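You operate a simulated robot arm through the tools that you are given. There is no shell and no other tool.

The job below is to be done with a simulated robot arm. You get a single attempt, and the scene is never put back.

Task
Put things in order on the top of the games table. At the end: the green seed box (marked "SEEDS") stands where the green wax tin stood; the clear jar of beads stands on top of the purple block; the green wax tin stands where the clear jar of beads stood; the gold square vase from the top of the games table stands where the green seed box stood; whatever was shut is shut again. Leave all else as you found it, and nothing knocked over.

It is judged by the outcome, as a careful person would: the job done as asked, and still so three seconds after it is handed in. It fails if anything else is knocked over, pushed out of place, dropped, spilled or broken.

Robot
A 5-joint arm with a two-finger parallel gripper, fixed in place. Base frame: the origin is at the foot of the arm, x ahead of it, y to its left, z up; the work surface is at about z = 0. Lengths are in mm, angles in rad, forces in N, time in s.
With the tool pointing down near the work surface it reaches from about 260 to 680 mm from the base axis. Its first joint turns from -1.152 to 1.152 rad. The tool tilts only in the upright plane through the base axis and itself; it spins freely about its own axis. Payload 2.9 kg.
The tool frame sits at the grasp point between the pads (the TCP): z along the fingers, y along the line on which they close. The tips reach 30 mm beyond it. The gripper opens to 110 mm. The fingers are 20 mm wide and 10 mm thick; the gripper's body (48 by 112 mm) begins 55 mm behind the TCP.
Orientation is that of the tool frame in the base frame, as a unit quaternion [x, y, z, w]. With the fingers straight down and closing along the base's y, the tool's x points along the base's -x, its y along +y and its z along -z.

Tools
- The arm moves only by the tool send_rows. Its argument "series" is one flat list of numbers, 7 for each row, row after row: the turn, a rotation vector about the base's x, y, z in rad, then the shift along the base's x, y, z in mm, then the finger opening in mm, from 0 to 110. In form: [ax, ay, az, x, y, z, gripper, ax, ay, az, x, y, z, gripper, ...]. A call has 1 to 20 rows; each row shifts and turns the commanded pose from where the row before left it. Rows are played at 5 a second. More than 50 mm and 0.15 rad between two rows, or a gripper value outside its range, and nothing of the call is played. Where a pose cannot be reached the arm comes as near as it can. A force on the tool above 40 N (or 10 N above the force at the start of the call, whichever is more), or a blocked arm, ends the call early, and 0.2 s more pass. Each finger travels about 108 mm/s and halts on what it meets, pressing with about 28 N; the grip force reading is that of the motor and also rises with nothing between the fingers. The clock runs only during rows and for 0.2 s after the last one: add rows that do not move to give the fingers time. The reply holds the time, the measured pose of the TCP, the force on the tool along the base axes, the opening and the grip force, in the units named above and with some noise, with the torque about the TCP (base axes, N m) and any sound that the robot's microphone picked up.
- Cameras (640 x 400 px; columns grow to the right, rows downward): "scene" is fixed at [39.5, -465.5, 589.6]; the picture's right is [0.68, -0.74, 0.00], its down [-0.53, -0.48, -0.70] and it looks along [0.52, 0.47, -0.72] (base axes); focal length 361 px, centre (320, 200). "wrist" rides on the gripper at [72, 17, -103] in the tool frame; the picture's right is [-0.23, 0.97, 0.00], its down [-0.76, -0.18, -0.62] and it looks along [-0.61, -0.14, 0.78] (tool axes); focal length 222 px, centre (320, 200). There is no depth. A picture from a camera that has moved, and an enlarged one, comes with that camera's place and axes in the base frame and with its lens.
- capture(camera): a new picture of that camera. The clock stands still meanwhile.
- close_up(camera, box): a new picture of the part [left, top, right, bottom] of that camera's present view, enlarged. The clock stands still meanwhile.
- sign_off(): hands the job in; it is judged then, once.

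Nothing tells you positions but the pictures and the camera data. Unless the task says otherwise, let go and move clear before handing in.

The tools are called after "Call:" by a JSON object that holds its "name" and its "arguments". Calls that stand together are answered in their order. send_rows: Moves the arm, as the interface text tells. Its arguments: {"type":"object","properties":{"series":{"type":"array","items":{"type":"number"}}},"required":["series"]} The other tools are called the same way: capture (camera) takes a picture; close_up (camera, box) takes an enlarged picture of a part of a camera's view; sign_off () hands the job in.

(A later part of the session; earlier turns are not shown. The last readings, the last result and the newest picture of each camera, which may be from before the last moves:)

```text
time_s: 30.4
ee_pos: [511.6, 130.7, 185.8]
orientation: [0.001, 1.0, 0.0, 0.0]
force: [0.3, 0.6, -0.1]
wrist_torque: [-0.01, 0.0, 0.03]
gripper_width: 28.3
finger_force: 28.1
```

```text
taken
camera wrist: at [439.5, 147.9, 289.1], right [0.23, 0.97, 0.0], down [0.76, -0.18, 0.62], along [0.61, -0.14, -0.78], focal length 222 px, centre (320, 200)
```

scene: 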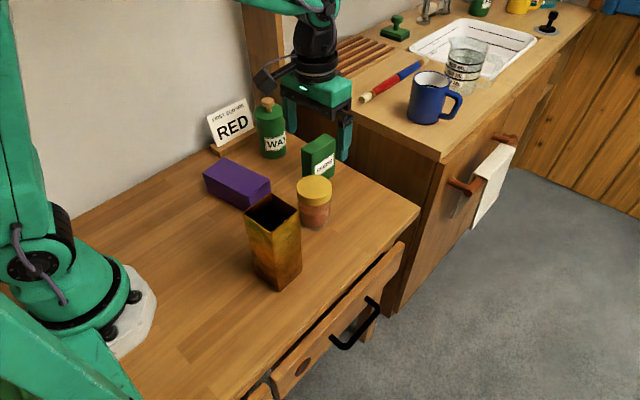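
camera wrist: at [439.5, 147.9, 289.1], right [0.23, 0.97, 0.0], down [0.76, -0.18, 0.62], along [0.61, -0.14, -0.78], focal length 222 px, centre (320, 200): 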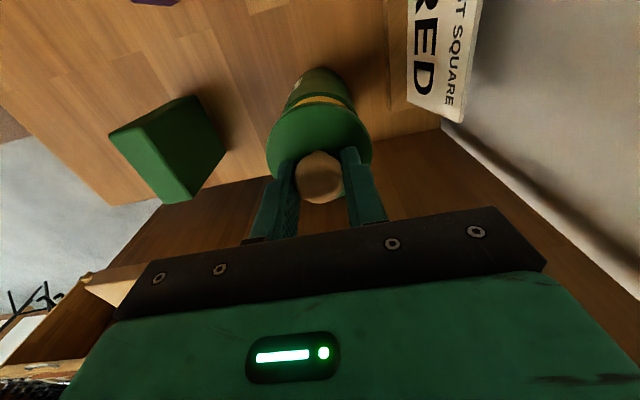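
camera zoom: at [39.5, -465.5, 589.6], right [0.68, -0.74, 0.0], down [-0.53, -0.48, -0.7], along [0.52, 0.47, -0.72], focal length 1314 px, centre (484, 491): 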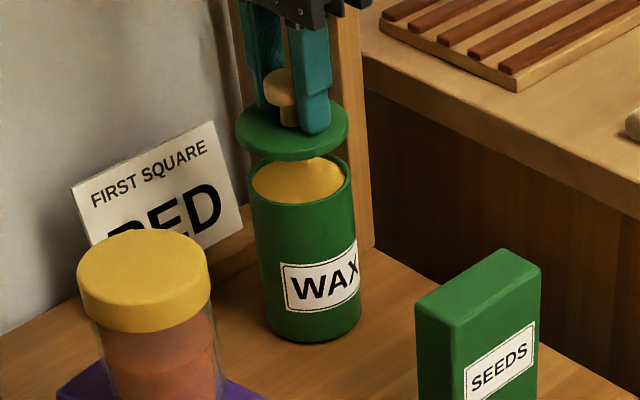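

The lid came off cleanly by its knob; the wax is visible inside and undisturbed. I'll park the lid on an empty patch of table near (520, -150), travelling high over the seed box.

Call:
{"name": "send_rows", "arguments": {"series": [0, 0, 0, 0, 0, 22, 16, 0, 0, 0, 0, 0, 22, 16, 0, 0, 0, 0.87, -28.15, 0, 16, 0, 0, 0, 0.87, -28.15, 0, 16, 0, 0, 0, 0.87, -28.15, 0, 16, 0, 0, 0, 0.87, -28.15, 0, 16, 0, 0, 0, 0.87, -28.15, 0, 16, 0, 0, 0, 0.87, -28.15, 0, 16, 0, 0, 0, 0.87, -28.15, 0, 16, 0, 0, 0, 0.87, -28.15, 0, 16, 0, 0, 0, 0.87, -28.15, 0, 16, 0, 0, 0, 0.87, -28.15, 0, 16, 0, 0, 0, 0, 0, 0, 16]}}

Call:
{"name": "capture", "arguments": {"camera": "wrist"}}

Call:
{"name": "capture", "arguments": {"camera": "scene"}}

```text
time_s: 33.2
ee_pos: [521.4, -149.1, 229.3]
orientation: [0.0, 1.0, 0.0, 0.0]
force: [0.4, 1.1, 0.6]
wrist_torque: [0.0, -0.01, 0.02]
gripper_width: 28.3
finger_force: 28.1
```

```text
taken
camera wrist: at [448.1, -132.3, 331.9], right [0.23, 0.97, 0.0], down [0.76, -0.18, 0.62], along [0.61, -0.14, -0.78], focal length 222 px, centre (320, 200)
```

wrist: 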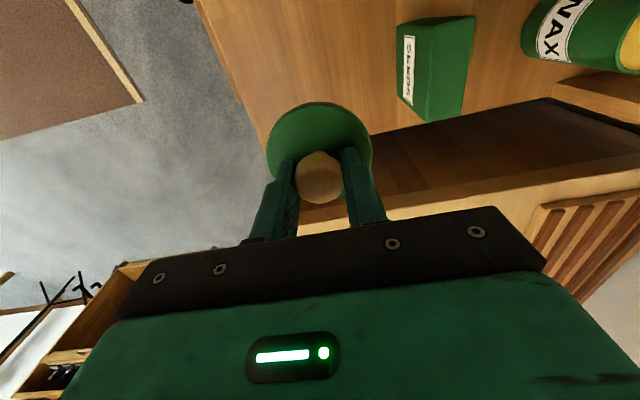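

```text
taken
```

scene: 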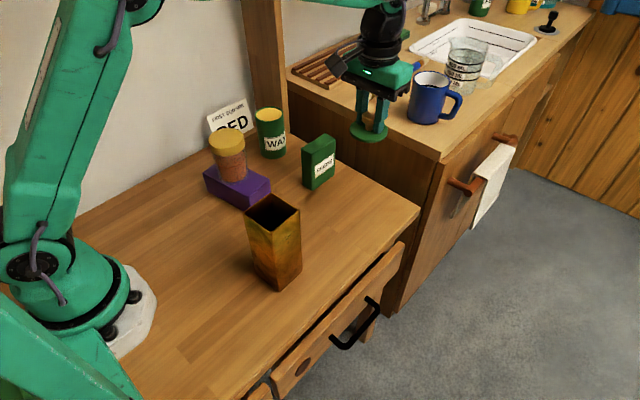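

Call:
{"name": "send_rows", "arguments": {"series": [0, 0, 0, 0, 0, -40, 16, 0, 0, 0, 0, 0, -40, 16, 0, 0, 0, 0, 0, -40, 16, 0, 0, 0, 0, 0, -30, 16, 0, 0, 0, 0, 0, -15, 16, 0, 0, 0, 0, 0, -9, 16, 0, 0, 0, 0, 0, 0, 16]}}

Call:
{"name": "close_up", "arguments": {"camera": "scene", "box": [300, 130, 420, 230]}}

```text
time_s: 34.8
ee_pos: [519.4, -150.0, 56.2]
orientation: [0.001, 1.0, 0.0, 0.0]
force: [-0.5, -0.1, -0.7]
wrist_torque: [0.01, 0.03, -0.02]
gripper_width: 28.1
finger_force: 27.8
```

```text
4.00 times, centred on (360, 180) of scene
camera zoom: at [39.5, -465.5, 589.6], right [0.68, -0.74, 0.0], down [-0.53, -0.48, -0.7], along [0.52, 0.47, -0.72], focal length 1446 px, centre (160, 280)
```

zoom: 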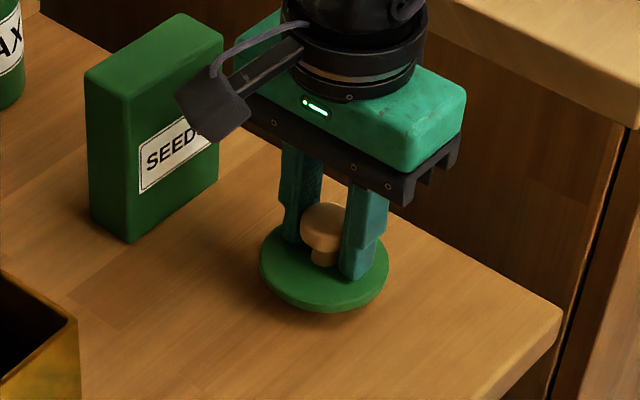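

Call:
{"name": "send_rows", "arguments": {"series": [0, 0, 0, 0, 0, -3, 16, 0, 0, 0, 0, 0, -2, 16, 0, 0, 0, 0, 0, 0, 16]}}

Call:
{"name": "send_rows", "arguments": {"series": [0, 0, 0, 0, 0, -2, 16, 0, 0, 0, 0, 0, 0, 16]}}

Call:
{"name": "send_rows", "arguments": {"series": [0, 0, 0, 0, 0, -2, 16, 0, 0, 0, 0, 0, 0, 16]}}

Call:
{"name": "close_up", "arguments": {"camera": "scene", "box": [300, 130, 420, 230]}}

```text
time_s: 35.6
ee_pos: [520.9, -148.8, 51.2]
orientation: [0.0, 1.0, -0.001, 0.0]
force: [-1.0, -1.0, -0.8]
wrist_torque: [-0.01, 0.02, 0.0]
gripper_width: 28.2
finger_force: 27.9
```

```text
time_s: 36.2
ee_pos: [519.4, -149.9, 48.4]
orientation: [0.0, 1.0, 0.0, -0.001]
force: [-0.3, -0.1, 0.1]
wrist_torque: [-0.01, 0.0, 0.02]
gripper_width: 28.2
finger_force: 28.5
```

```text
time_s: 36.8
ee_pos: [521.0, -149.7, 46.4]
orientation: [0.0, 1.0, 0.0, 0.0]
force: [-0.2, 0.4, -1.1]
wrist_torque: [0.02, 0.03, 0.0]
gripper_width: 28.2
finger_force: 27.7
```

```text
4.00 times, centred on (360, 180) of scene
camera zoom: at [39.5, -465.5, 589.6], right [0.68, -0.74, 0.0], down [-0.53, -0.48, -0.7], along [0.52, 0.47, -0.72], focal length 1446 px, centre (160, 280)
```

zoom: 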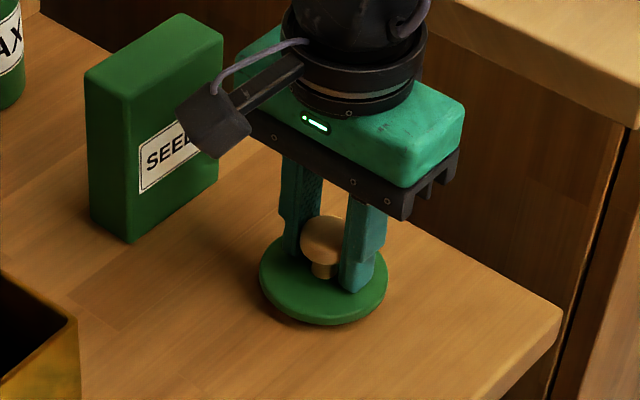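

Call:
{"name": "send_rows", "arguments": {"series": [0, 0, 0, 0, 0, -2, 16, 0, 0, 0, 0, 0, 0, 16]}}

Call:
{"name": "send_rows", "arguments": {"series": [0, 0, 0, 0, 0, -1.5, 16, 0, 0, 0, 0, 0, 0, 16]}}

Call:
{"name": "send_rows", "arguments": {"series": [0, 0, 0, 0, 0, -1.5, 16, 0, 0, 0, 0, 0, 0, 16]}}

Call:
{"name": "close_up", "arguments": {"camera": "scene", "box": [300, 130, 420, 230]}}

```text
time_s: 37.4
ee_pos: [519.1, -150.7, 44.7]
orientation: [0.0, 1.0, 0.0, 0.0]
force: [-0.6, 0.2, -0.5]
wrist_torque: [-0.01, -0.02, -0.01]
gripper_width: 27.9
finger_force: 27.9
```

```text
time_s: 38.0
ee_pos: [521.1, -149.8, 42.6]
orientation: [0.0, 1.0, 0.0, 0.0]
force: [0.5, 0.6, -0.7]
wrist_torque: [0.01, 0.0, -0.02]
gripper_width: 28.1
finger_force: 28.1
```

```text
time_s: 38.6
ee_pos: [520.7, -149.7, 41.9]
orientation: [0.0, 1.0, 0.0, 0.0]
force: [0.4, 0.2, -0.4]
wrist_torque: [0.03, 0.0, -0.01]
gripper_width: 28.1
finger_force: 27.9
```

```text
4.00 times, centred on (360, 180) of scene
camera zoom: at [39.5, -465.5, 589.6], right [0.68, -0.74, 0.0], down [-0.53, -0.48, -0.7], along [0.52, 0.47, -0.72], focal length 1446 px, centre (160, 280)
```

zoom: 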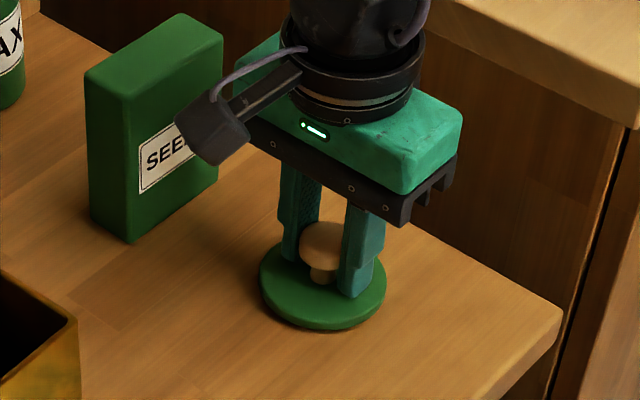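

Call:
{"name": "send_rows", "arguments": {"series": [0, 0, 0, 0, 0, -1.5, 16, 0, 0, 0, 0, 0, 0, 16]}}

Call:
{"name": "send_rows", "arguments": {"series": [0, 0, 0, 0, 0, -1.2, 16, 0, 0, 0, 0, 0, 0, 16]}}

Call:
{"name": "send_rows", "arguments": {"series": [0, 0, 0, 0, 0, -1.2, 16, 0, 0, 0, 0, 0, 0, 16]}}

Call:
{"name": "close_up", "arguments": {"camera": "scene", "box": [300, 130, 420, 230]}}

```text
time_s: 39.2
ee_pos: [522.2, -150.1, 38.7]
orientation: [0.0, 1.0, 0.0, 0.0]
force: [0.2, -0.6, -0.7]
wrist_torque: [0.03, -0.01, -0.02]
gripper_width: 28.0
finger_force: 27.7
```

```text
time_s: 39.8
ee_pos: [520.5, -149.6, 39.5]
orientation: [0.0, 1.0, 0.0, 0.0]
force: [-0.1, 0.1, -0.2]
wrist_torque: [0.02, 0.01, 0.02]
gripper_width: 28.2
finger_force: 28.1
```

```text
time_s: 40.4
ee_pos: [521.9, -149.6, 37.8]
orientation: [0.0, 1.0, 0.001, 0.0]
force: [-0.7, -0.5, -1.2]
wrist_torque: [-0.01, -0.02, -0.01]
gripper_width: 27.9
finger_force: 28.3
```

```text
4.00 times, centred on (360, 180) of scene
camera zoom: at [39.5, -465.5, 589.6], right [0.68, -0.74, 0.0], down [-0.53, -0.48, -0.7], along [0.52, 0.47, -0.72], focal length 1446 px, centre (160, 280)
```

zoom: 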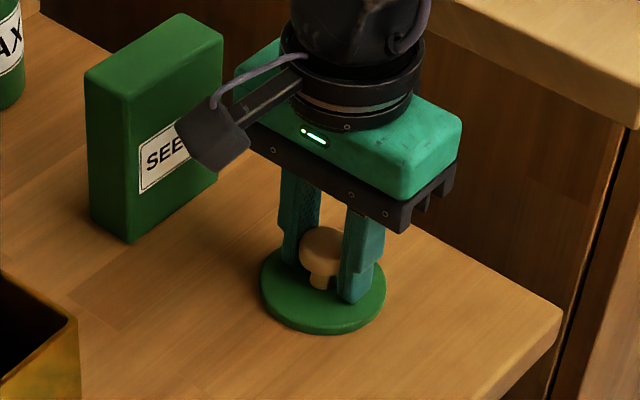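

Call:
{"name": "send_rows", "arguments": {"series": [0, 0, 0, 0, 0, -1.2, 16, 0, 0, 0, 0, 0, 0, 16]}}

Call:
{"name": "send_rows", "arguments": {"series": [0, 0, 0, 0, 0, -1.2, 16, 0, 0, 0, 0, 0, 0, 16]}}

Call:
{"name": "close_up", "arguments": {"camera": "scene", "box": [330, 170, 390, 220]}}

```text
time_s: 41.0
ee_pos: [521.4, -149.8, 36.6]
orientation: [0.0, 1.0, 0.0, 0.0]
force: [-0.8, -0.5, 3.6]
wrist_torque: [-0.03, 0.06, 0.03]
gripper_width: 28.1
finger_force: 27.8
```

```text
time_s: 41.6
ee_pos: [521.3, -149.0, 37.0]
orientation: [0.0, 1.0, 0.0, 0.001]
force: [-7.4, -0.5, 18.6]
wrist_torque: [0.02, 0.4, -0.03]
gripper_width: 28.1
finger_force: 28.4
```

```text
8.00 times, centred on (360, 195) of scene
camera zoom: at [39.4, -465.5, 589.6], right [0.68, -0.74, 0.0], down [-0.53, -0.48, -0.7], along [0.52, 0.47, -0.72], focal length 2891 px, centre (0, 240)
```

zoom: 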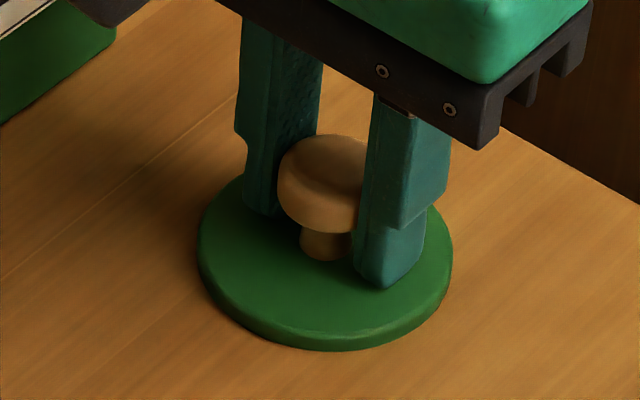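

The lid has touched down. I'll relieve the pressure, open and rise.

Call:
{"name": "send_rows", "arguments": {"series": [0, 0, 0, 0, 0, 1.0, 16, 0, 0, 0, 0, 0, 0, 16]}}

Call:
{"name": "send_rows", "arguments": {"series": [0, 0, 0, 0, 0, 0, 32, 0, 0, 0, 0, 0, 0, 38, 0, 0, 0, 0, 0, 0, 46, 0, 0, 0, 0, 0, 0, 56, 0, 0, 0, 0, 0, 10, 70, 0, 0, 0, 0, 0, 25, 90, 0, 0, 0, 0, 0, 40, 110, 0, 0, 0, 0, 0, 40, 110, 0, 0, 0, 0, 0, 40, 110, 0, 0, 0, 0, 0, 40, 110, 0, 0, 0, 0, 0, 0, 110]}}

Call:
{"name": "capture", "arguments": {"camera": "scene"}}

Call:
{"name": "capture", "arguments": {"camera": "wrist"}}

```text
time_s: 42.2
ee_pos: [520.8, -149.4, 36.8]
orientation: [0.0, 1.0, -0.001, 0.002]
force: [3.5, -1.2, 11.8]
wrist_torque: [0.01, -0.02, -0.01]
gripper_width: 28.2
finger_force: 27.8
```

```text
time_s: 44.6
ee_pos: [522.0, -151.0, 232.2]
orientation: [-0.001, 1.0, 0.0, 0.001]
force: [0.4, -0.2, -0.4]
wrist_torque: [0.0, -0.01, 0.0]
gripper_width: 110.3
finger_force: 0.1
```

```text
taken
```

scene: 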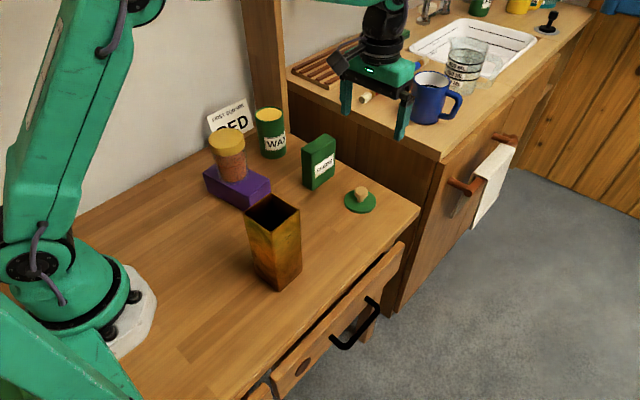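

```text
taken
camera wrist: at [449.7, -134.0, 335.5], right [0.23, 0.97, 0.0], down [0.76, -0.18, 0.62], along [0.61, -0.14, -0.78], focal length 222 px, centre (320, 200)
```

wrist: 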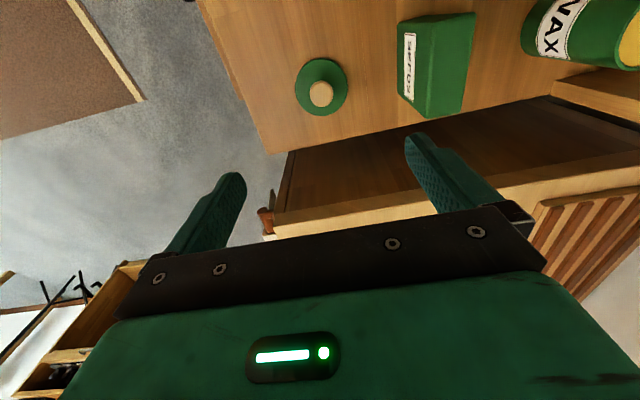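

The lid is parked safely on the table. I'll go back over the open tin.

Call:
{"name": "send_rows", "arguments": {"series": [0, 0, 0, -0.87, 28.15, 0, 110, 0, 0, 0, -0.87, 28.15, 0, 110, 0, 0, 0, -0.87, 28.15, 0, 110, 0, 0, 0, -0.87, 28.15, 0, 110, 0, 0, 0, -0.87, 28.15, 0, 110, 0, 0, 0, -0.87, 28.15, 0, 110, 0, 0, 0, -0.87, 28.15, 0, 110, 0, 0, 0, -0.87, 28.15, 0, 110, 0, 0, 0, -0.87, 28.15, 0, 110, 0, 0, 0, -0.87, 28.15, 0, 110, 0, 0, 0, 0, 0, 0, 110]}}

Call:
{"name": "close_up", "arguments": {"camera": "wrist", "box": [200, 20, 440, 220]}}

Call:
{"name": "close_up", "arguments": {"camera": "scene", "box": [225, 85, 325, 175]}}

```text
time_s: 47.0
ee_pos: [511.7, 132.8, 230.5]
orientation: [0.0, 1.0, 0.0, -0.001]
force: [0.3, -0.5, -0.5]
wrist_torque: [-0.02, -0.01, 0.04]
gripper_width: 109.9
finger_force: 0.0
```

```text
2.00 times, centred on (320, 120) of wrist
camera zoom: at [439.9, 150.7, 333.1], right [0.23, 0.97, 0.0], down [0.76, -0.18, 0.62], along [0.61, -0.14, -0.78], focal length 444 px, centre (320, 360)
```

zoom: 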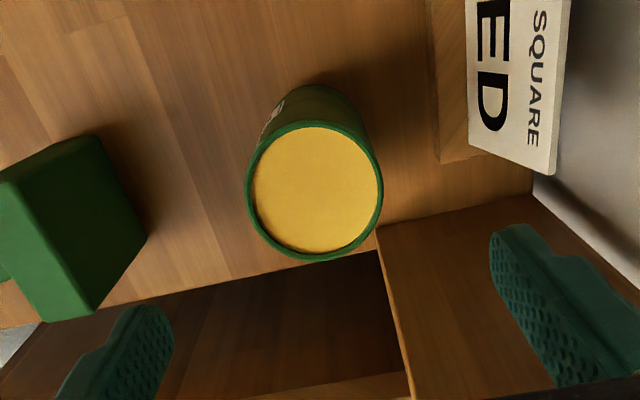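

```text
4.44 times, centred on (275, 130) of scene
camera zoom: at [39.5, -465.5, 589.6], right [0.68, -0.74, 0.0], down [-0.53, -0.48, -0.7], along [0.51, 0.47, -0.72], focal length 1606 px, centre (520, 511)
```

zoom: 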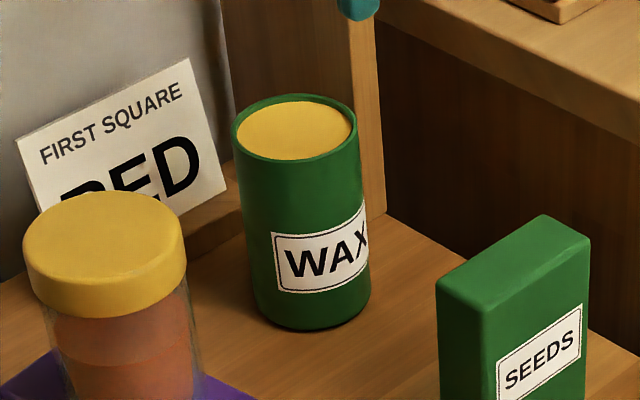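

The tin body is still upright and in place, with the wax level and just below the brim. I'll descend around the body to z≈68 and grip it.

Call:
{"name": "send_rows", "arguments": {"series": [0, 0, 0, 0, 0, -40, 110, 0, 0, 0, 0, 0, -40, 110, 0, 0, 0, 0, 0, -40, 110, 0, 0, 0, 0, 0, -24, 110, 0, 0, 0, 0, 0, -14, 110, 0, 0, 0, 0, 0, -6, 110, 0, 0, 0, 0, 0, 0, 110]}}

Call:
{"name": "close_up", "arguments": {"camera": "scene", "box": [215, 70, 335, 180]}}

Call:
{"name": "capture", "arguments": {"camera": "wrist"}}

```text
time_s: 48.6
ee_pos: [510.2, 132.6, 67.3]
orientation: [0.001, 1.0, 0.0, 0.0]
force: [0.8, -0.1, 0.3]
wrist_torque: [0.0, 0.0, 0.03]
gripper_width: 110.2
finger_force: 0.2
```

```text
3.64 times, centred on (275, 125) of scene
camera zoom: at [39.5, -465.5, 589.6], right [0.68, -0.74, 0.0], down [-0.53, -0.48, -0.7], along [0.52, 0.47, -0.72], focal length 1314 px, centre (484, 473)
```

zoom: 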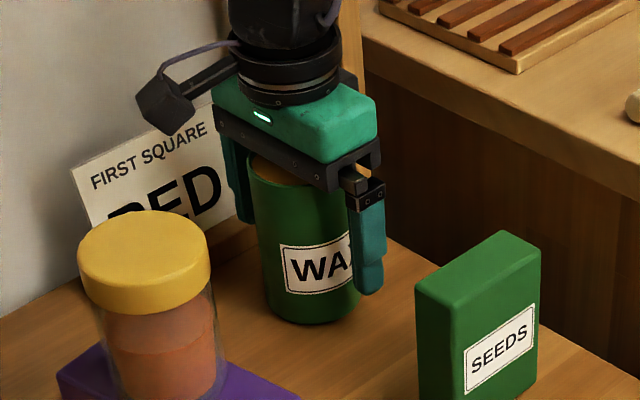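

```text
taken
camera wrist: at [439.1, 150.0, 169.6], right [0.23, 0.97, 0.0], down [0.76, -0.18, 0.62], along [0.61, -0.14, -0.78], focal length 222 px, centre (320, 200)
```

wrist: 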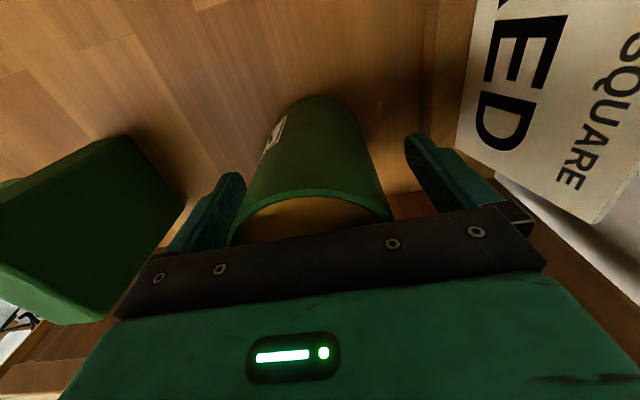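

Call:
{"name": "send_rows", "arguments": {"series": [0, 0, 0, 0, 0, 0, 95, 0, 0, 0, 0, 0, 0, 85, 0, 0, 0, 0, 0, 0, 78, 0, 0, 0, 0, 0, 0, 72, 0, 0, 0, 0, 0, 0, 66, 0, 0, 0, 0, 0, 0, 58, 0, 0, 0, 0, 0, 0, 50, 0, 0, 0, 0, 0, 0, 50]}}

Call:
{"name": "send_rows", "arguments": {"series": [0, 0, 0, 0, 0, 2, 50, 0, 0, 0, 0, 0, 3, 50, 0, 0, 0, 0, 0, 5, 50, 0, 0, 0, 0, 0, 0, 50]}}

Call:
{"name": "close_up", "arguments": {"camera": "scene", "box": [215, 70, 335, 180]}}

```text
time_s: 50.4
ee_pos: [512.0, 132.2, 67.6]
orientation: [0.0, 1.0, 0.0, 0.0]
force: [-0.4, -1.1, 1.4]
wrist_torque: [0.01, 0.0, -0.04]
gripper_width: 67.0
finger_force: 28.2
```

```text
time_s: 51.4
ee_pos: [510.7, 131.6, 77.4]
orientation: [0.0, 1.0, 0.0, 0.0]
force: [-0.1, 0.7, -1.7]
wrist_torque: [0.03, 0.0, 0.0]
gripper_width: 66.7
finger_force: 27.7
```

```text
3.64 times, centred on (275, 125) of scene
camera zoom: at [39.5, -465.5, 589.6], right [0.68, -0.74, 0.0], down [-0.53, -0.48, -0.7], along [0.51, 0.47, -0.72], focal length 1314 px, centre (484, 473)
```

zoom: 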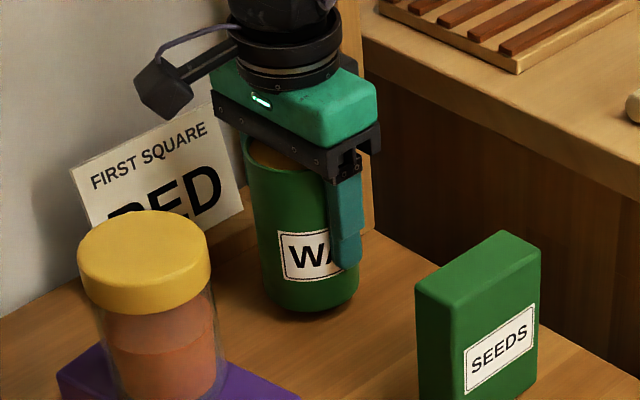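

The tin body lifts cleanly and level. I'll raise it high enough to clear the seed box and carry it to where the jar stood, at (412, -109.5).

Call:
{"name": "send_rows", "arguments": {"series": [0, 0, 0, 0, 0, 15, 50, 0, 0, 0, 0, 0, 25, 50, 0, 0, 0, 0, 0, 30, 50, 0, 0, 0, 0, 0, 30, 50, 0, 0, 0, 0, 0, 20, 50, 0, 0, 0, -5, -12, 0, 50, 0, 0, 0, -8, -20, 0, 50, 0, 0, 0, -9, -22, 0, 50, 0, 0, 0, -9, -22, 0, 50, 0, 0, 0, -9, -22, 0, 50, 0, 0, 0, -9, -22, 0, 50, 0, 0, 0, -9, -22, 0, 50, 0, 0, 0, -9, -22, 0, 50, 0, 0, 0, -9, -22, 0, 50, 0, 0, 0, -9, -22, 0, 50, 0, 0, 0, -8, -18, 0, 50, 0, 0, 0, -6.5, -15, 0, 50, 0, 0, 0, 0, 0, 0, 50]}}

Call:
{"name": "capture", "arguments": {"camera": "scene"}}

Call:
{"name": "capture", "arguments": {"camera": "wrist"}}

```text
time_s: 55.2
ee_pos: [412.7, -109.9, 197.3]
orientation: [0.0, 1.0, -0.001, 0.0]
force: [0.5, 0.1, -1.4]
wrist_torque: [0.01, 0.02, -0.01]
gripper_width: 67.0
finger_force: 27.7
```

```text
taken
```

scene: 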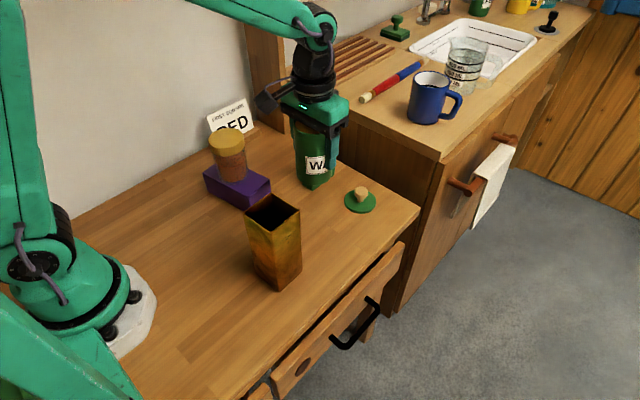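

```text
taken
camera wrist: at [340.2, -92.3, 300.6], right [0.23, 0.97, 0.0], down [0.76, -0.18, 0.62], along [0.61, -0.14, -0.78], focal length 222 px, centre (320, 200)
```

wrist: 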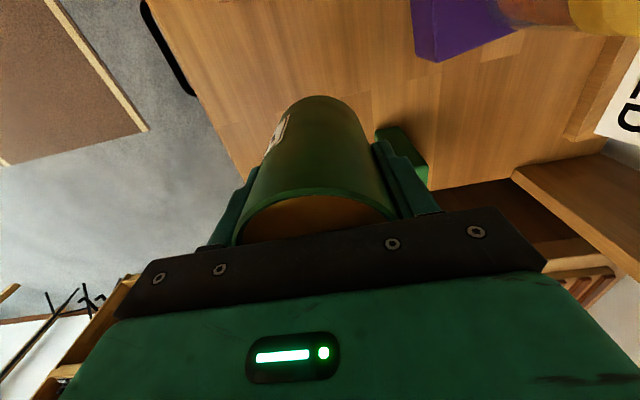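

Call:
{"name": "send_rows", "arguments": {"series": [0, 0, 0, 0, 0, -20, 50, 0, 0, 0, 0, 0, -30, 50, 0, 0, 0, 0, 0, -30, 50, 0, 0, 0, 0, 0, -22, 50, 0, 0, 0, 0, 0, -12, 50, 0, 0, 0, 0, 0, -8, 50, 0, 0, 0, 0, 0, -4, 50, 0, 0, 0, 0, 0, 0, 50]}}

Call:
{"name": "close_up", "arguments": {"camera": "scene", "box": [260, 130, 380, 240]}}

```text
time_s: 57.0
ee_pos: [412.5, -110.1, 70.3]
orientation: [0.0, 1.0, 0.001, 0.0]
force: [-1.4, 0.5, -1.6]
wrist_torque: [0.01, 0.0, 0.03]
gripper_width: 66.8
finger_force: 28.1
```

```text
3.64 times, centred on (320, 185) of scene
camera zoom: at [39.5, -465.5, 589.6], right [0.68, -0.74, 0.0], down [-0.53, -0.48, -0.7], along [0.51, 0.47, -0.72], focal length 1314 px, centre (320, 254)
```

zoom: 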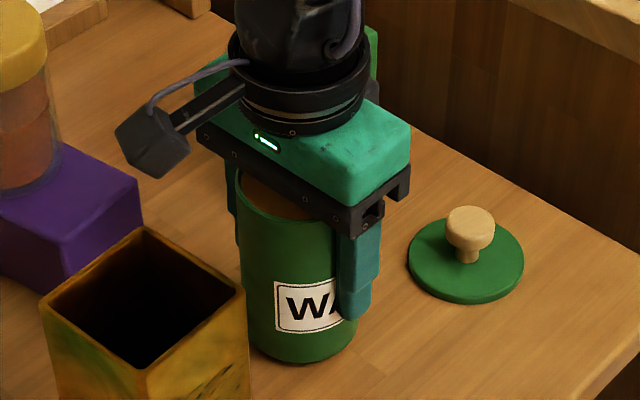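

Call:
{"name": "send_rows", "arguments": {"series": [0, 0, 0, 0, 0, -2, 50, 0, 0, 0, 0, 0, -1, 50, 0, 0, 0, 0, 0, 0, 50]}}

Call:
{"name": "send_rows", "arguments": {"series": [0, 0, 0, 0, 0, -1, 50, 0, 0, 0, 0, 0, 0, 50]}}

Call:
{"name": "send_rows", "arguments": {"series": [0, 0, 0, 0, 0, -0.7, 50, 0, 0, 0, 0, 0, 0, 50]}}

```text
time_s: 57.8
ee_pos: [412.8, -109.3, 67.8]
orientation: [-0.001, 1.0, 0.0, 0.0]
force: [-0.2, -0.4, -1.9]
wrist_torque: [0.01, 0.01, -0.01]
gripper_width: 67.1
finger_force: 28.1
```

```text
time_s: 58.4
ee_pos: [412.2, -108.5, 66.0]
orientation: [0.0, 1.0, 0.001, 0.0]
force: [-2.6, -1.8, 6.2]
wrist_torque: [0.0, 0.18, 0.02]
gripper_width: 67.2
finger_force: 28.0
```

```text
time_s: 59.0
ee_pos: [412.5, -109.9, 67.0]
orientation: [0.0, 1.0, 0.0, 0.0]
force: [-6.8, -3.2, 21.8]
wrist_torque: [-0.07, 0.43, -0.07]
gripper_width: 67.0
finger_force: 28.6
```

The tin body is on the table. I'll relieve the pressure and release it.

Call:
{"name": "send_rows", "arguments": {"series": [0, 0, 0, 0, 0, 0.8, 50, 0, 0, 0, 0, 0, 0, 50]}}

Call:
{"name": "send_rows", "arguments": {"series": [0, 0, 0, 0, 0, 0, 69, 0, 0, 0, 0, 0, 0, 75, 0, 0, 0, 0, 0, 0, 85, 0, 0, 0, 0, 0, 0, 97, 0, 0, 0, 0, 0, 0, 110, 0, 0, 0, 0, 0, 10, 110, 0, 0, 0, 0, 0, 30, 110, 0, 0, 0, 0, 0, 40, 110, 0, 0, 0, 0, 0, 40, 110, 0, 0, 0, 0, 0, 40, 110, 0, 0, 0, 0, 0, 0, 110]}}

Call:
{"name": "capture", "arguments": {"camera": "scene"}}

Call:
{"name": "close_up", "arguments": {"camera": "wrist", "box": [200, 20, 440, 220]}}

```text
time_s: 59.6
ee_pos: [412.0, -109.0, 66.8]
orientation: [0.0, 1.0, 0.0, 0.001]
force: [-0.2, -4.8, 9.5]
wrist_torque: [-0.13, 0.06, 0.0]
gripper_width: 67.0
finger_force: 28.4
```

```text
time_s: 62.0
ee_pos: [411.6, -108.3, 227.1]
orientation: [0.001, 1.0, 0.0, -0.001]
force: [0.5, 0.9, 0.5]
wrist_torque: [0.0, 0.02, -0.01]
gripper_width: 110.0
finger_force: 0.0
```

```text
taken
```

scene: 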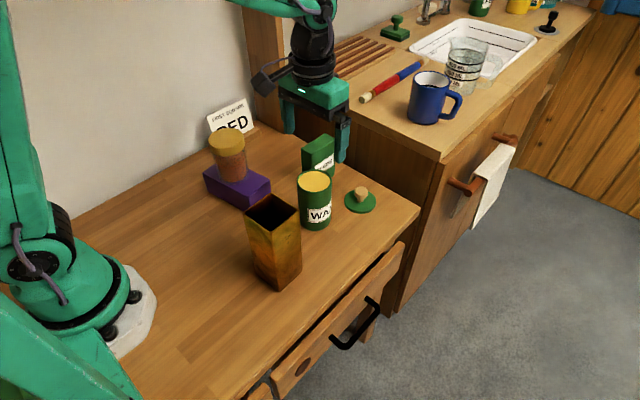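

```text
2.00 times, centred on (320, 120) of wrist
camera zoom: at [338.6, -92.0, 329.6], right [0.23, 0.97, 0.0], down [0.76, -0.18, 0.62], along [0.61, -0.14, -0.78], focal length 444 px, centre (320, 360)
```

zoom: 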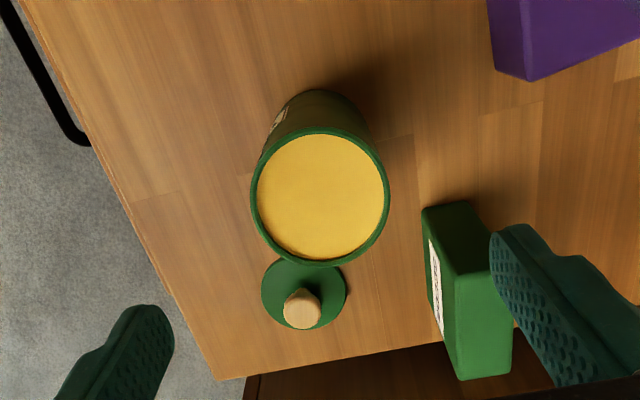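

The tin body now stands where the jar stood. Next I'll fetch the lid by its knob.

Call:
{"name": "send_rows", "arguments": {"series": [0, 0, 0, 27.05, -10.1, 0, 90, 0, 0, 0, 27.05, -10.1, 0, 70, 0, 0, 0, 27.05, -10.1, 0, 60, 0, 0, 0, 27.05, -10.2, 0, 60, 0, 0, 0, 0, 0, -40, 60, 0, 0, 0, 0, 0, -40, 60, 0, 0, 0, 0, 0, -40, 60, 0, 0, 0, 0, 0, -35, 60, 0, 0, 0, 0, 0, -18, 60, 0, 0, 0, 0, 0, 0, 60]}}

Call:
{"name": "close_up", "arguments": {"camera": "scene", "box": [320, 140, 400, 220]}}

Call:
{"name": "capture", "arguments": {"camera": "wrist"}}

```text
time_s: 64.2
ee_pos: [518.7, -150.2, 55.1]
orientation: [0.0, 1.0, 0.0, -0.001]
force: [0.8, 0.7, -0.7]
wrist_torque: [-0.03, 0.01, 0.01]
gripper_width: 60.1
finger_force: 0.1
```

```text
5.00 times, centred on (360, 180) of scene
camera zoom: at [39.5, -465.5, 589.6], right [0.68, -0.74, 0.0], down [-0.53, -0.48, -0.7], along [0.52, 0.47, -0.72], focal length 1807 px, centre (120, 300)
```

zoom: 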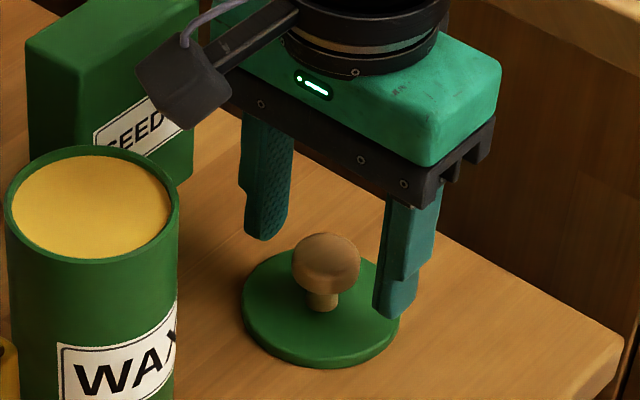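

```text
taken
camera wrist: at [446.9, -132.2, 159.3], right [0.23, 0.97, 0.0], down [0.76, -0.18, 0.62], along [0.61, -0.14, -0.78], focal length 222 px, centre (320, 200)
```

wrist: 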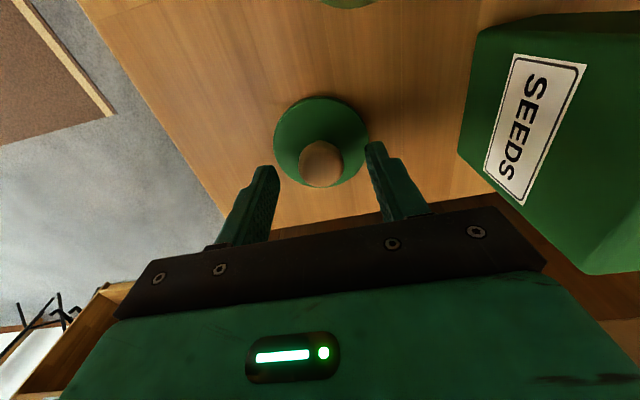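

To keep the wrist camera housing clear of the open tin, I'll stop a little higher and grip only the knob's head. The lid is centred under the tool.

Call:
{"name": "send_rows", "arguments": {"series": [0, 0, 0, 0, 0, -6, 60, 0, 0, 0, 0, 0, -5, 50, 0, 0, 0, 0, 0, 0, 42, 0, 0, 0, 0, 0, 0, 36, 0, 0, 0, 0, 0, 0, 31, 0, 0, 0, 0, 0, 0, 26, 0, 0, 0, 0, 0, 0, 20, 0, 0, 0, 0, 0, 0, 16, 0, 0, 0, 0, 0, 0, 16]}}

Call:
{"name": "close_up", "arguments": {"camera": "scene", "box": [300, 140, 400, 220]}}

```text
time_s: 66.2
ee_pos: [519.1, -149.8, 44.1]
orientation: [-0.001, 1.0, 0.0, 0.0]
force: [0.2, 0.5, -0.8]
wrist_torque: [-0.03, 0.0, -0.01]
gripper_width: 27.7
finger_force: 28.2
```

```text
5.00 times, centred on (350, 180) of scene
camera zoom: at [39.5, -465.5, 589.6], right [0.68, -0.74, 0.0], down [-0.53, -0.48, -0.7], along [0.52, 0.47, -0.72], focal length 1807 px, centre (170, 300)
```

zoom: 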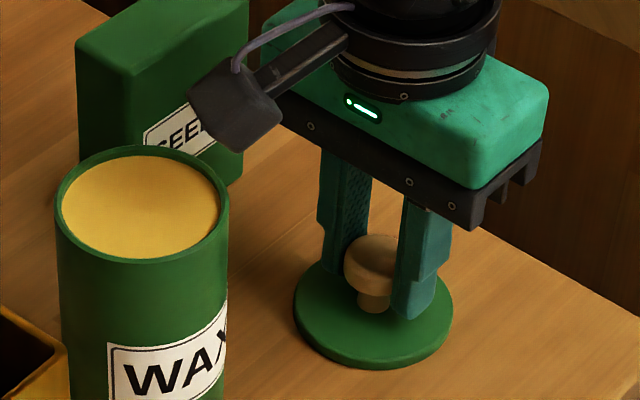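

The knob is held. I'll lift the lid and carry it back over the tin body.

Call:
{"name": "send_rows", "arguments": {"series": [0, 0, 0, 0, 0, 4, 16, 0, 0, 0, 0, 0, 15, 16, 0, 0, 0, 0, 0, 34, 16, 0, 0, 0, 0, 0, 40, 16, 0, 0, 0, 0, 0, 40, 16, 0, 0, 0, 0, 0, 30, 16, 0, 0, 0, -18.2, 6.5, 0, 16, 0, 0, 0, -22.5, 8.5, 0, 16, 0, 0, 0, -22.5, 8.5, 0, 16, 0, 0, 0, -22.5, 8.5, 0, 16, 0, 0, 0, -15, 5.5, 0, 16, 0, 0, 0, -7.5, 3, 0, 16, 0, 0, 0, 0, 0, -20, 16, 0, 0, 0, 0, 0, -16, 16, 0, 0, 0, 0, 0, 0, 16]}}

Call:
{"name": "close_up", "arguments": {"camera": "scene", "box": [260, 110, 370, 240]}}

Call:
{"name": "close_up", "arguments": {"camera": "wrist", "box": [220, 40, 420, 220]}}

```text
time_s: 69.4
ee_pos: [412.6, -108.6, 172.2]
orientation: [0.001, 1.0, 0.0, 0.0]
force: [-0.1, 0.3, -0.7]
wrist_torque: [-0.01, 0.02, -0.01]
gripper_width: 28.0
finger_force: 28.3
```

```text
3.08 times, centred on (315, 175) of scene
camera zoom: at [39.5, -465.5, 589.6], right [0.68, -0.74, 0.0], down [-0.53, -0.48, -0.7], along [0.52, 0.47, -0.72], focal length 1112 px, centre (335, 277)
```

zoom: 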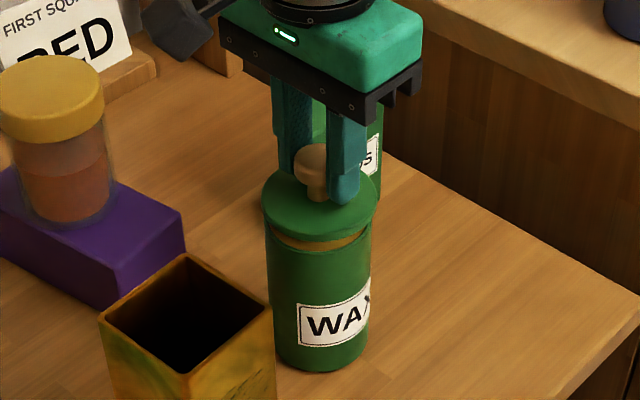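

```text
2.22 times, centred on (320, 130) of wrist
camera zoom: at [340.9, -92.4, 274.2], right [0.23, 0.97, 0.0], down [0.76, -0.18, 0.62], along [0.61, -0.14, -0.78], focal length 494 px, centre (320, 356)
```

zoom: 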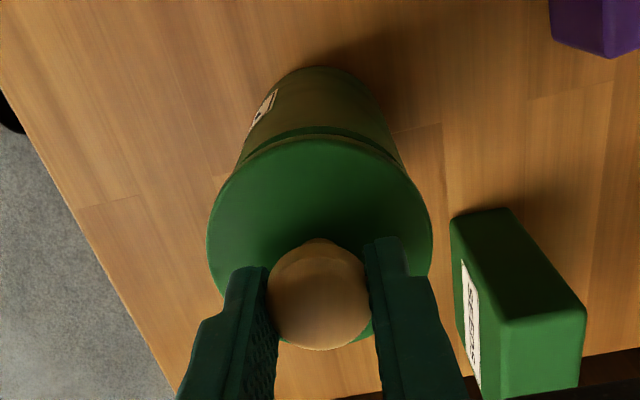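

The lid is aligned about 12 mm above the rim. I'll lower it to contact.

Call:
{"name": "send_rows", "arguments": {"series": [0, 0, 0, 0, 0, -5, 16, 0, 0, 0, 0, 0, -4, 16, 0, 0, 0, 0, 0, 0, 16]}}

Call:
{"name": "send_rows", "arguments": {"series": [0, 0, 0, 0, 0, -1.5, 16, 0, 0, 0, 0, 0, 0, 16]}}

Call:
{"name": "send_rows", "arguments": {"series": [0, 0, 0, 0, 0, -1.2, 16, 0, 0, 0, 0, 0, 0, 16]}}

Call:
{"name": "close_up", "arguments": {"camera": "scene", "box": [260, 110, 370, 240]}}

```text
time_s: 70.2
ee_pos: [412.7, -109.4, 161.1]
orientation: [0.0, 1.0, 0.0, 0.0]
force: [-1.1, 0.5, 0.2]
wrist_torque: [0.0, 0.01, 0.02]
gripper_width: 27.6
finger_force: 28.3
```

```text
time_s: 70.8
ee_pos: [412.4, -109.7, 160.0]
orientation: [-0.001, 1.0, 0.0, 0.001]
force: [0.0, 0.4, 0.0]
wrist_torque: [0.01, 0.01, 0.02]
gripper_width: 27.6
finger_force: 27.9
```

```text
time_s: 71.4
ee_pos: [413.9, -109.9, 159.4]
orientation: [0.0, 1.0, 0.0, 0.001]
force: [-3.3, 0.8, 11.9]
wrist_torque: [0.04, 0.36, 0.02]
gripper_width: 27.6
finger_force: 28.0
heard: snap
```

```text
3.08 times, centred on (315, 175) of scene
camera zoom: at [39.5, -465.5, 589.6], right [0.68, -0.74, 0.0], down [-0.53, -0.48, -0.7], along [0.52, 0.47, -0.72], focal length 1112 px, centre (335, 277)
```

zoom: 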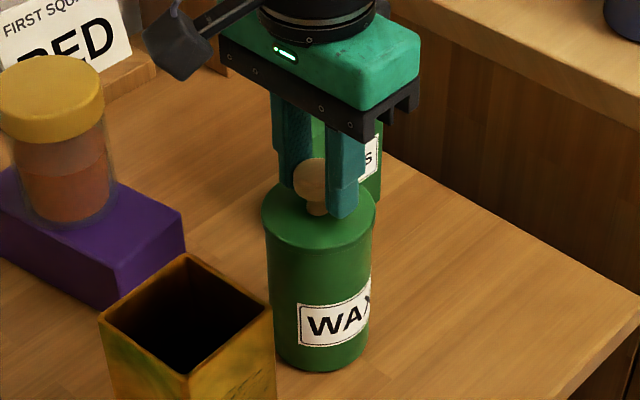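

A "snap" was heard with firm contact, so the lid is shut. I'll relax the pressure a little, open and rise away.

Call:
{"name": "send_rows", "arguments": {"series": [0, 0, 0, 0, 0, 0.6, 16, 0, 0, 0, 0, 0, 0, 16]}}

Call:
{"name": "send_rows", "arguments": {"series": [0, 0, 0, 0, 0, 0, 31, 0, 0, 0, 0, 0, 0, 37, 0, 0, 0, 0, 0, 0, 46, 0, 0, 0, 0, 0, 0, 58, 0, 0, 0, 0, 0, 10, 70, 0, 0, 0, 0, 0, 25, 90, 0, 0, 0, 0, 0, 35, 110, 0, 0, 0, 0, 0, 0, 110]}}

Call:
{"name": "close_up", "arguments": {"camera": "scene", "box": [260, 120, 370, 240]}}

Call:
{"name": "capture", "arguments": {"camera": "wrist"}}

```text
time_s: 72.0
ee_pos: [412.6, -109.8, 159.9]
orientation: [0.0, 1.0, 0.0, 0.001]
force: [-2.2, 0.2, 10.8]
wrist_torque: [0.0, 0.03, 0.01]
gripper_width: 27.7
finger_force: 27.7
```

```text
time_s: 73.8
ee_pos: [413.3, -109.8, 230.4]
orientation: [0.0, 1.0, -0.001, 0.0]
force: [-0.2, 0.5, -0.1]
wrist_torque: [-0.04, 0.0, 0.01]
gripper_width: 110.2
finger_force: 0.0
```

```text
3.33 times, centred on (315, 180) of scene
camera zoom: at [39.5, -465.5, 589.6], right [0.68, -0.74, 0.0], down [-0.53, -0.48, -0.7], along [0.52, 0.47, -0.72], focal length 1205 px, centre (337, 267)
```

zoom: 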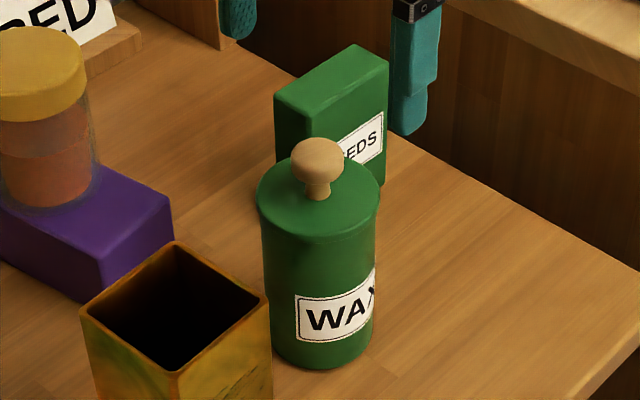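

```text
taken
camera wrist: at [341.4, -92.2, 334.1], right [0.23, 0.97, 0.0], down [0.76, -0.18, 0.62], along [0.61, -0.14, -0.78], focal length 222 px, centre (320, 200)
```

wrist: 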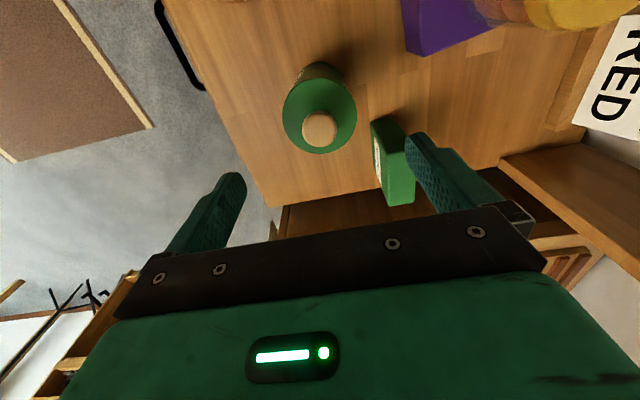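

The tin with its lid shut stands at the jar's old place. Next is the seed box; I'll hover above it to measure it again.

Call:
{"name": "send_rows", "arguments": {"series": [0, 0, 0, 23.8, 18.6, 0, 110, 0, 0, 0, 23.8, 18.6, 0, 110, 0, 0, 0, 23.8, 18.6, 0, 110, 0, 0, 0, 23.8, 18.7, 0, 110, 0, 0, 0, 0, 0, 0, 110]}}

Call:
{"name": "close_up", "arguments": {"camera": "wrist", "box": [200, 20, 440, 220]}}

Call:
{"name": "close_up", "arguments": {"camera": "scene", "box": [270, 100, 370, 200]}}

```text
time_s: 75.0
ee_pos: [508.5, -35.6, 230.2]
orientation: [0.0, 1.0, 0.0, 0.0]
force: [0.2, 0.5, 0.1]
wrist_torque: [0.03, 0.0, -0.02]
gripper_width: 110.2
finger_force: 0.1
```

```text
2.00 times, centred on (320, 120) of wrist
camera zoom: at [435.6, -17.9, 333.4], right [0.23, 0.97, 0.0], down [0.76, -0.18, 0.62], along [0.61, -0.14, -0.78], focal length 444 px, centre (320, 360)
```

zoom: 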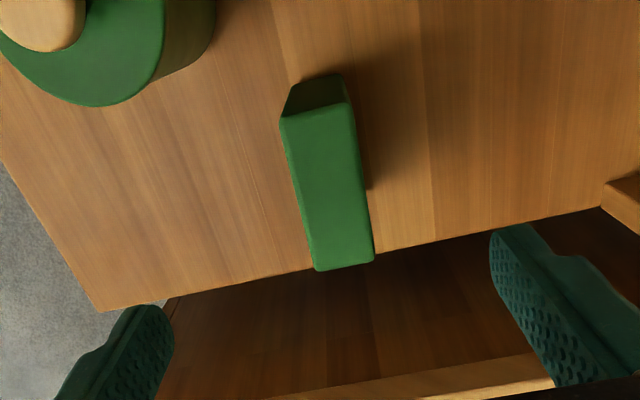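

```text
4.00 times, centred on (320, 150) of scene
camera zoom: at [39.6, -465.5, 589.6], right [0.68, -0.74, 0.0], down [-0.53, -0.48, -0.7], along [0.51, 0.47, -0.72], focal length 1446 px, centre (320, 400)
```

zoom: 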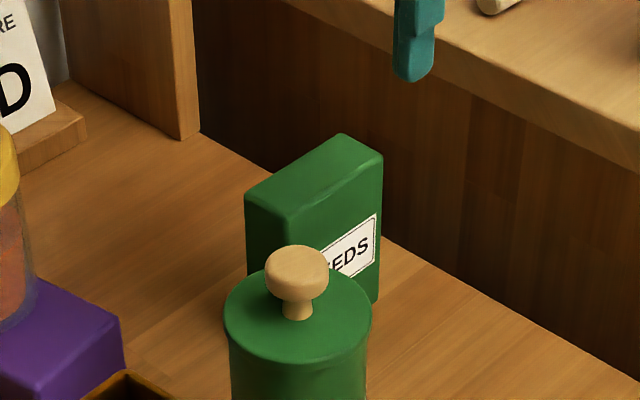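

The two cameras disagree by about 5 mm on the box's y position. I'll descend partway so the fingertips are level with its top and compare the gaps directly.

Call:
{"name": "send_rows", "arguments": {"series": [0, 0, 0, 0, 0, -40, 110, 0, 0, 0, 0, 0, -35, 110, 0, 0, 0, 0, 0, -25, 110, 0, 0, 0, 0, 0, 0, 110]}}

Call:
{"name": "capture", "arguments": {"camera": "wrist"}}

Call:
{"name": "close_up", "arguments": {"camera": "scene", "box": [260, 80, 380, 200]}}

```text
time_s: 76.0
ee_pos: [507.3, -33.9, 127.8]
orientation: [0.0, 1.0, 0.001, 0.0]
force: [1.9, -0.6, -0.4]
wrist_torque: [0.01, -0.02, 0.0]
gripper_width: 110.0
finger_force: 0.0
```

```text
taken
camera wrist: at [435.5, -16.4, 231.1], right [0.23, 0.97, 0.0], down [0.76, -0.18, 0.62], along [0.61, -0.14, -0.78], focal length 222 px, centre (320, 200)
```

wrist: 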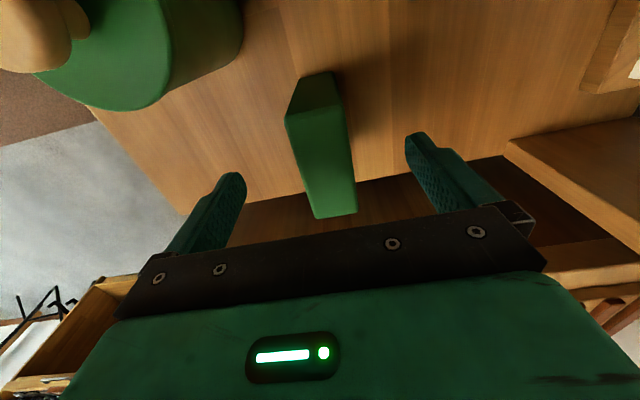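

```text
3.33 times, centred on (320, 140) of scene
camera zoom: at [39.5, -465.5, 589.6], right [0.68, -0.74, 0.0], down [-0.53, -0.48, -0.7], along [0.52, 0.47, -0.72], focal length 1205 px, centre (320, 400)
```

zoom: 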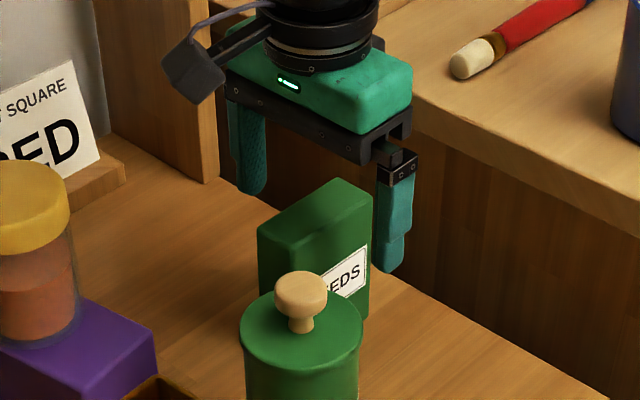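

Direct comparison shows the box centre at y≈-31. I'll shift the tool to match and descend around it.

Call:
{"name": "send_rows", "arguments": {"series": [0, 0, 0, 0, 4.2, 0, 110, 0, 0, 0, 0, 0, -25, 110, 0, 0, 0, 0, 0, -20, 110, 0, 0, 0, 0, 0, -12, 110, 0, 0, 0, 0, 0, -6, 110, 0, 0, 0, 0, 0, 0, 110]}}

Call:
{"name": "capture", "arguments": {"camera": "wrist"}}

Call:
{"name": "close_up", "arguments": {"camera": "scene", "box": [260, 80, 380, 200]}}

```text
time_s: 77.4
ee_pos: [508.1, -30.9, 65.6]
orientation: [0.0, 1.0, 0.001, 0.0]
force: [0.1, 0.0, 0.8]
wrist_torque: [0.0, 0.02, 0.01]
gripper_width: 110.1
finger_force: 0.0
```

```text
taken
camera wrist: at [435.4, -13.1, 168.6], right [0.23, 0.97, 0.0], down [0.76, -0.18, 0.62], along [0.61, -0.14, -0.78], focal length 222 px, centre (320, 200)
```

wrist: 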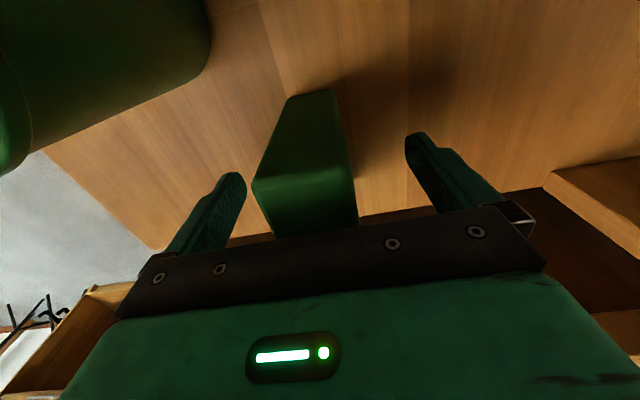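

```text
3.33 times, centred on (320, 140) of scene
camera zoom: at [39.5, -465.5, 589.6], right [0.68, -0.74, 0.0], down [-0.53, -0.48, -0.7], along [0.52, 0.47, -0.72], focal length 1205 px, centre (320, 400)
```

zoom: 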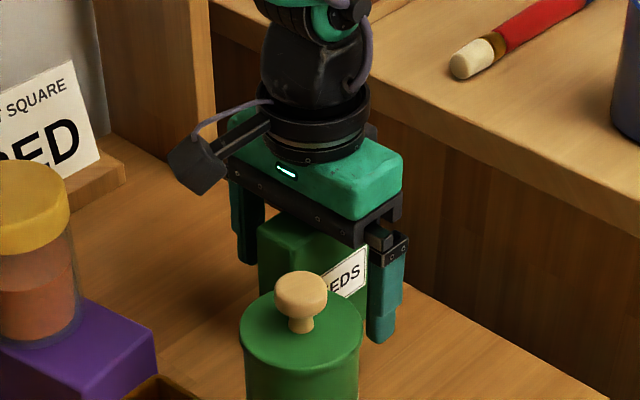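

The box still looks about 2 mm towards +y from the tool centre. I'll nudge that way and close slowly.

Call:
{"name": "send_rows", "arguments": {"series": [0, 0, 0, 0, 2, 0, 110, 0, 0, 0, 0, 0, 0, 90, 0, 0, 0, 0, 0, 0, 70, 0, 0, 0, 0, 0, 0, 56, 0, 0, 0, 0, 0, 0, 46, 0, 0, 0, 0, 0, 0, 42, 0, 0, 0, 0, 0, 0, 42]}}

Call:
{"name": "capture", "arguments": {"camera": "wrist"}}

```text
time_s: 79.0
ee_pos: [507.1, -28.6, 66.6]
orientation: [0.0, 1.0, 0.0, 0.0]
force: [-0.8, -0.6, -0.3]
wrist_torque: [-0.02, -0.02, -0.02]
gripper_width: 42.0
finger_force: 0.0
```

```text
taken
camera wrist: at [435.1, -11.3, 169.5], right [0.23, 0.97, 0.0], down [0.76, -0.18, 0.62], along [0.61, -0.14, -0.78], focal length 222 px, centre (320, 200)
```

wrist: 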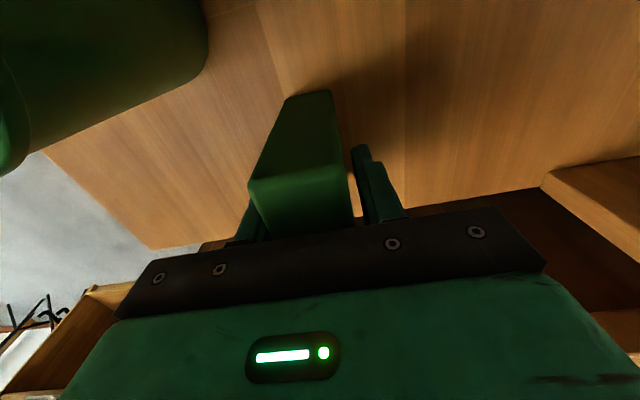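

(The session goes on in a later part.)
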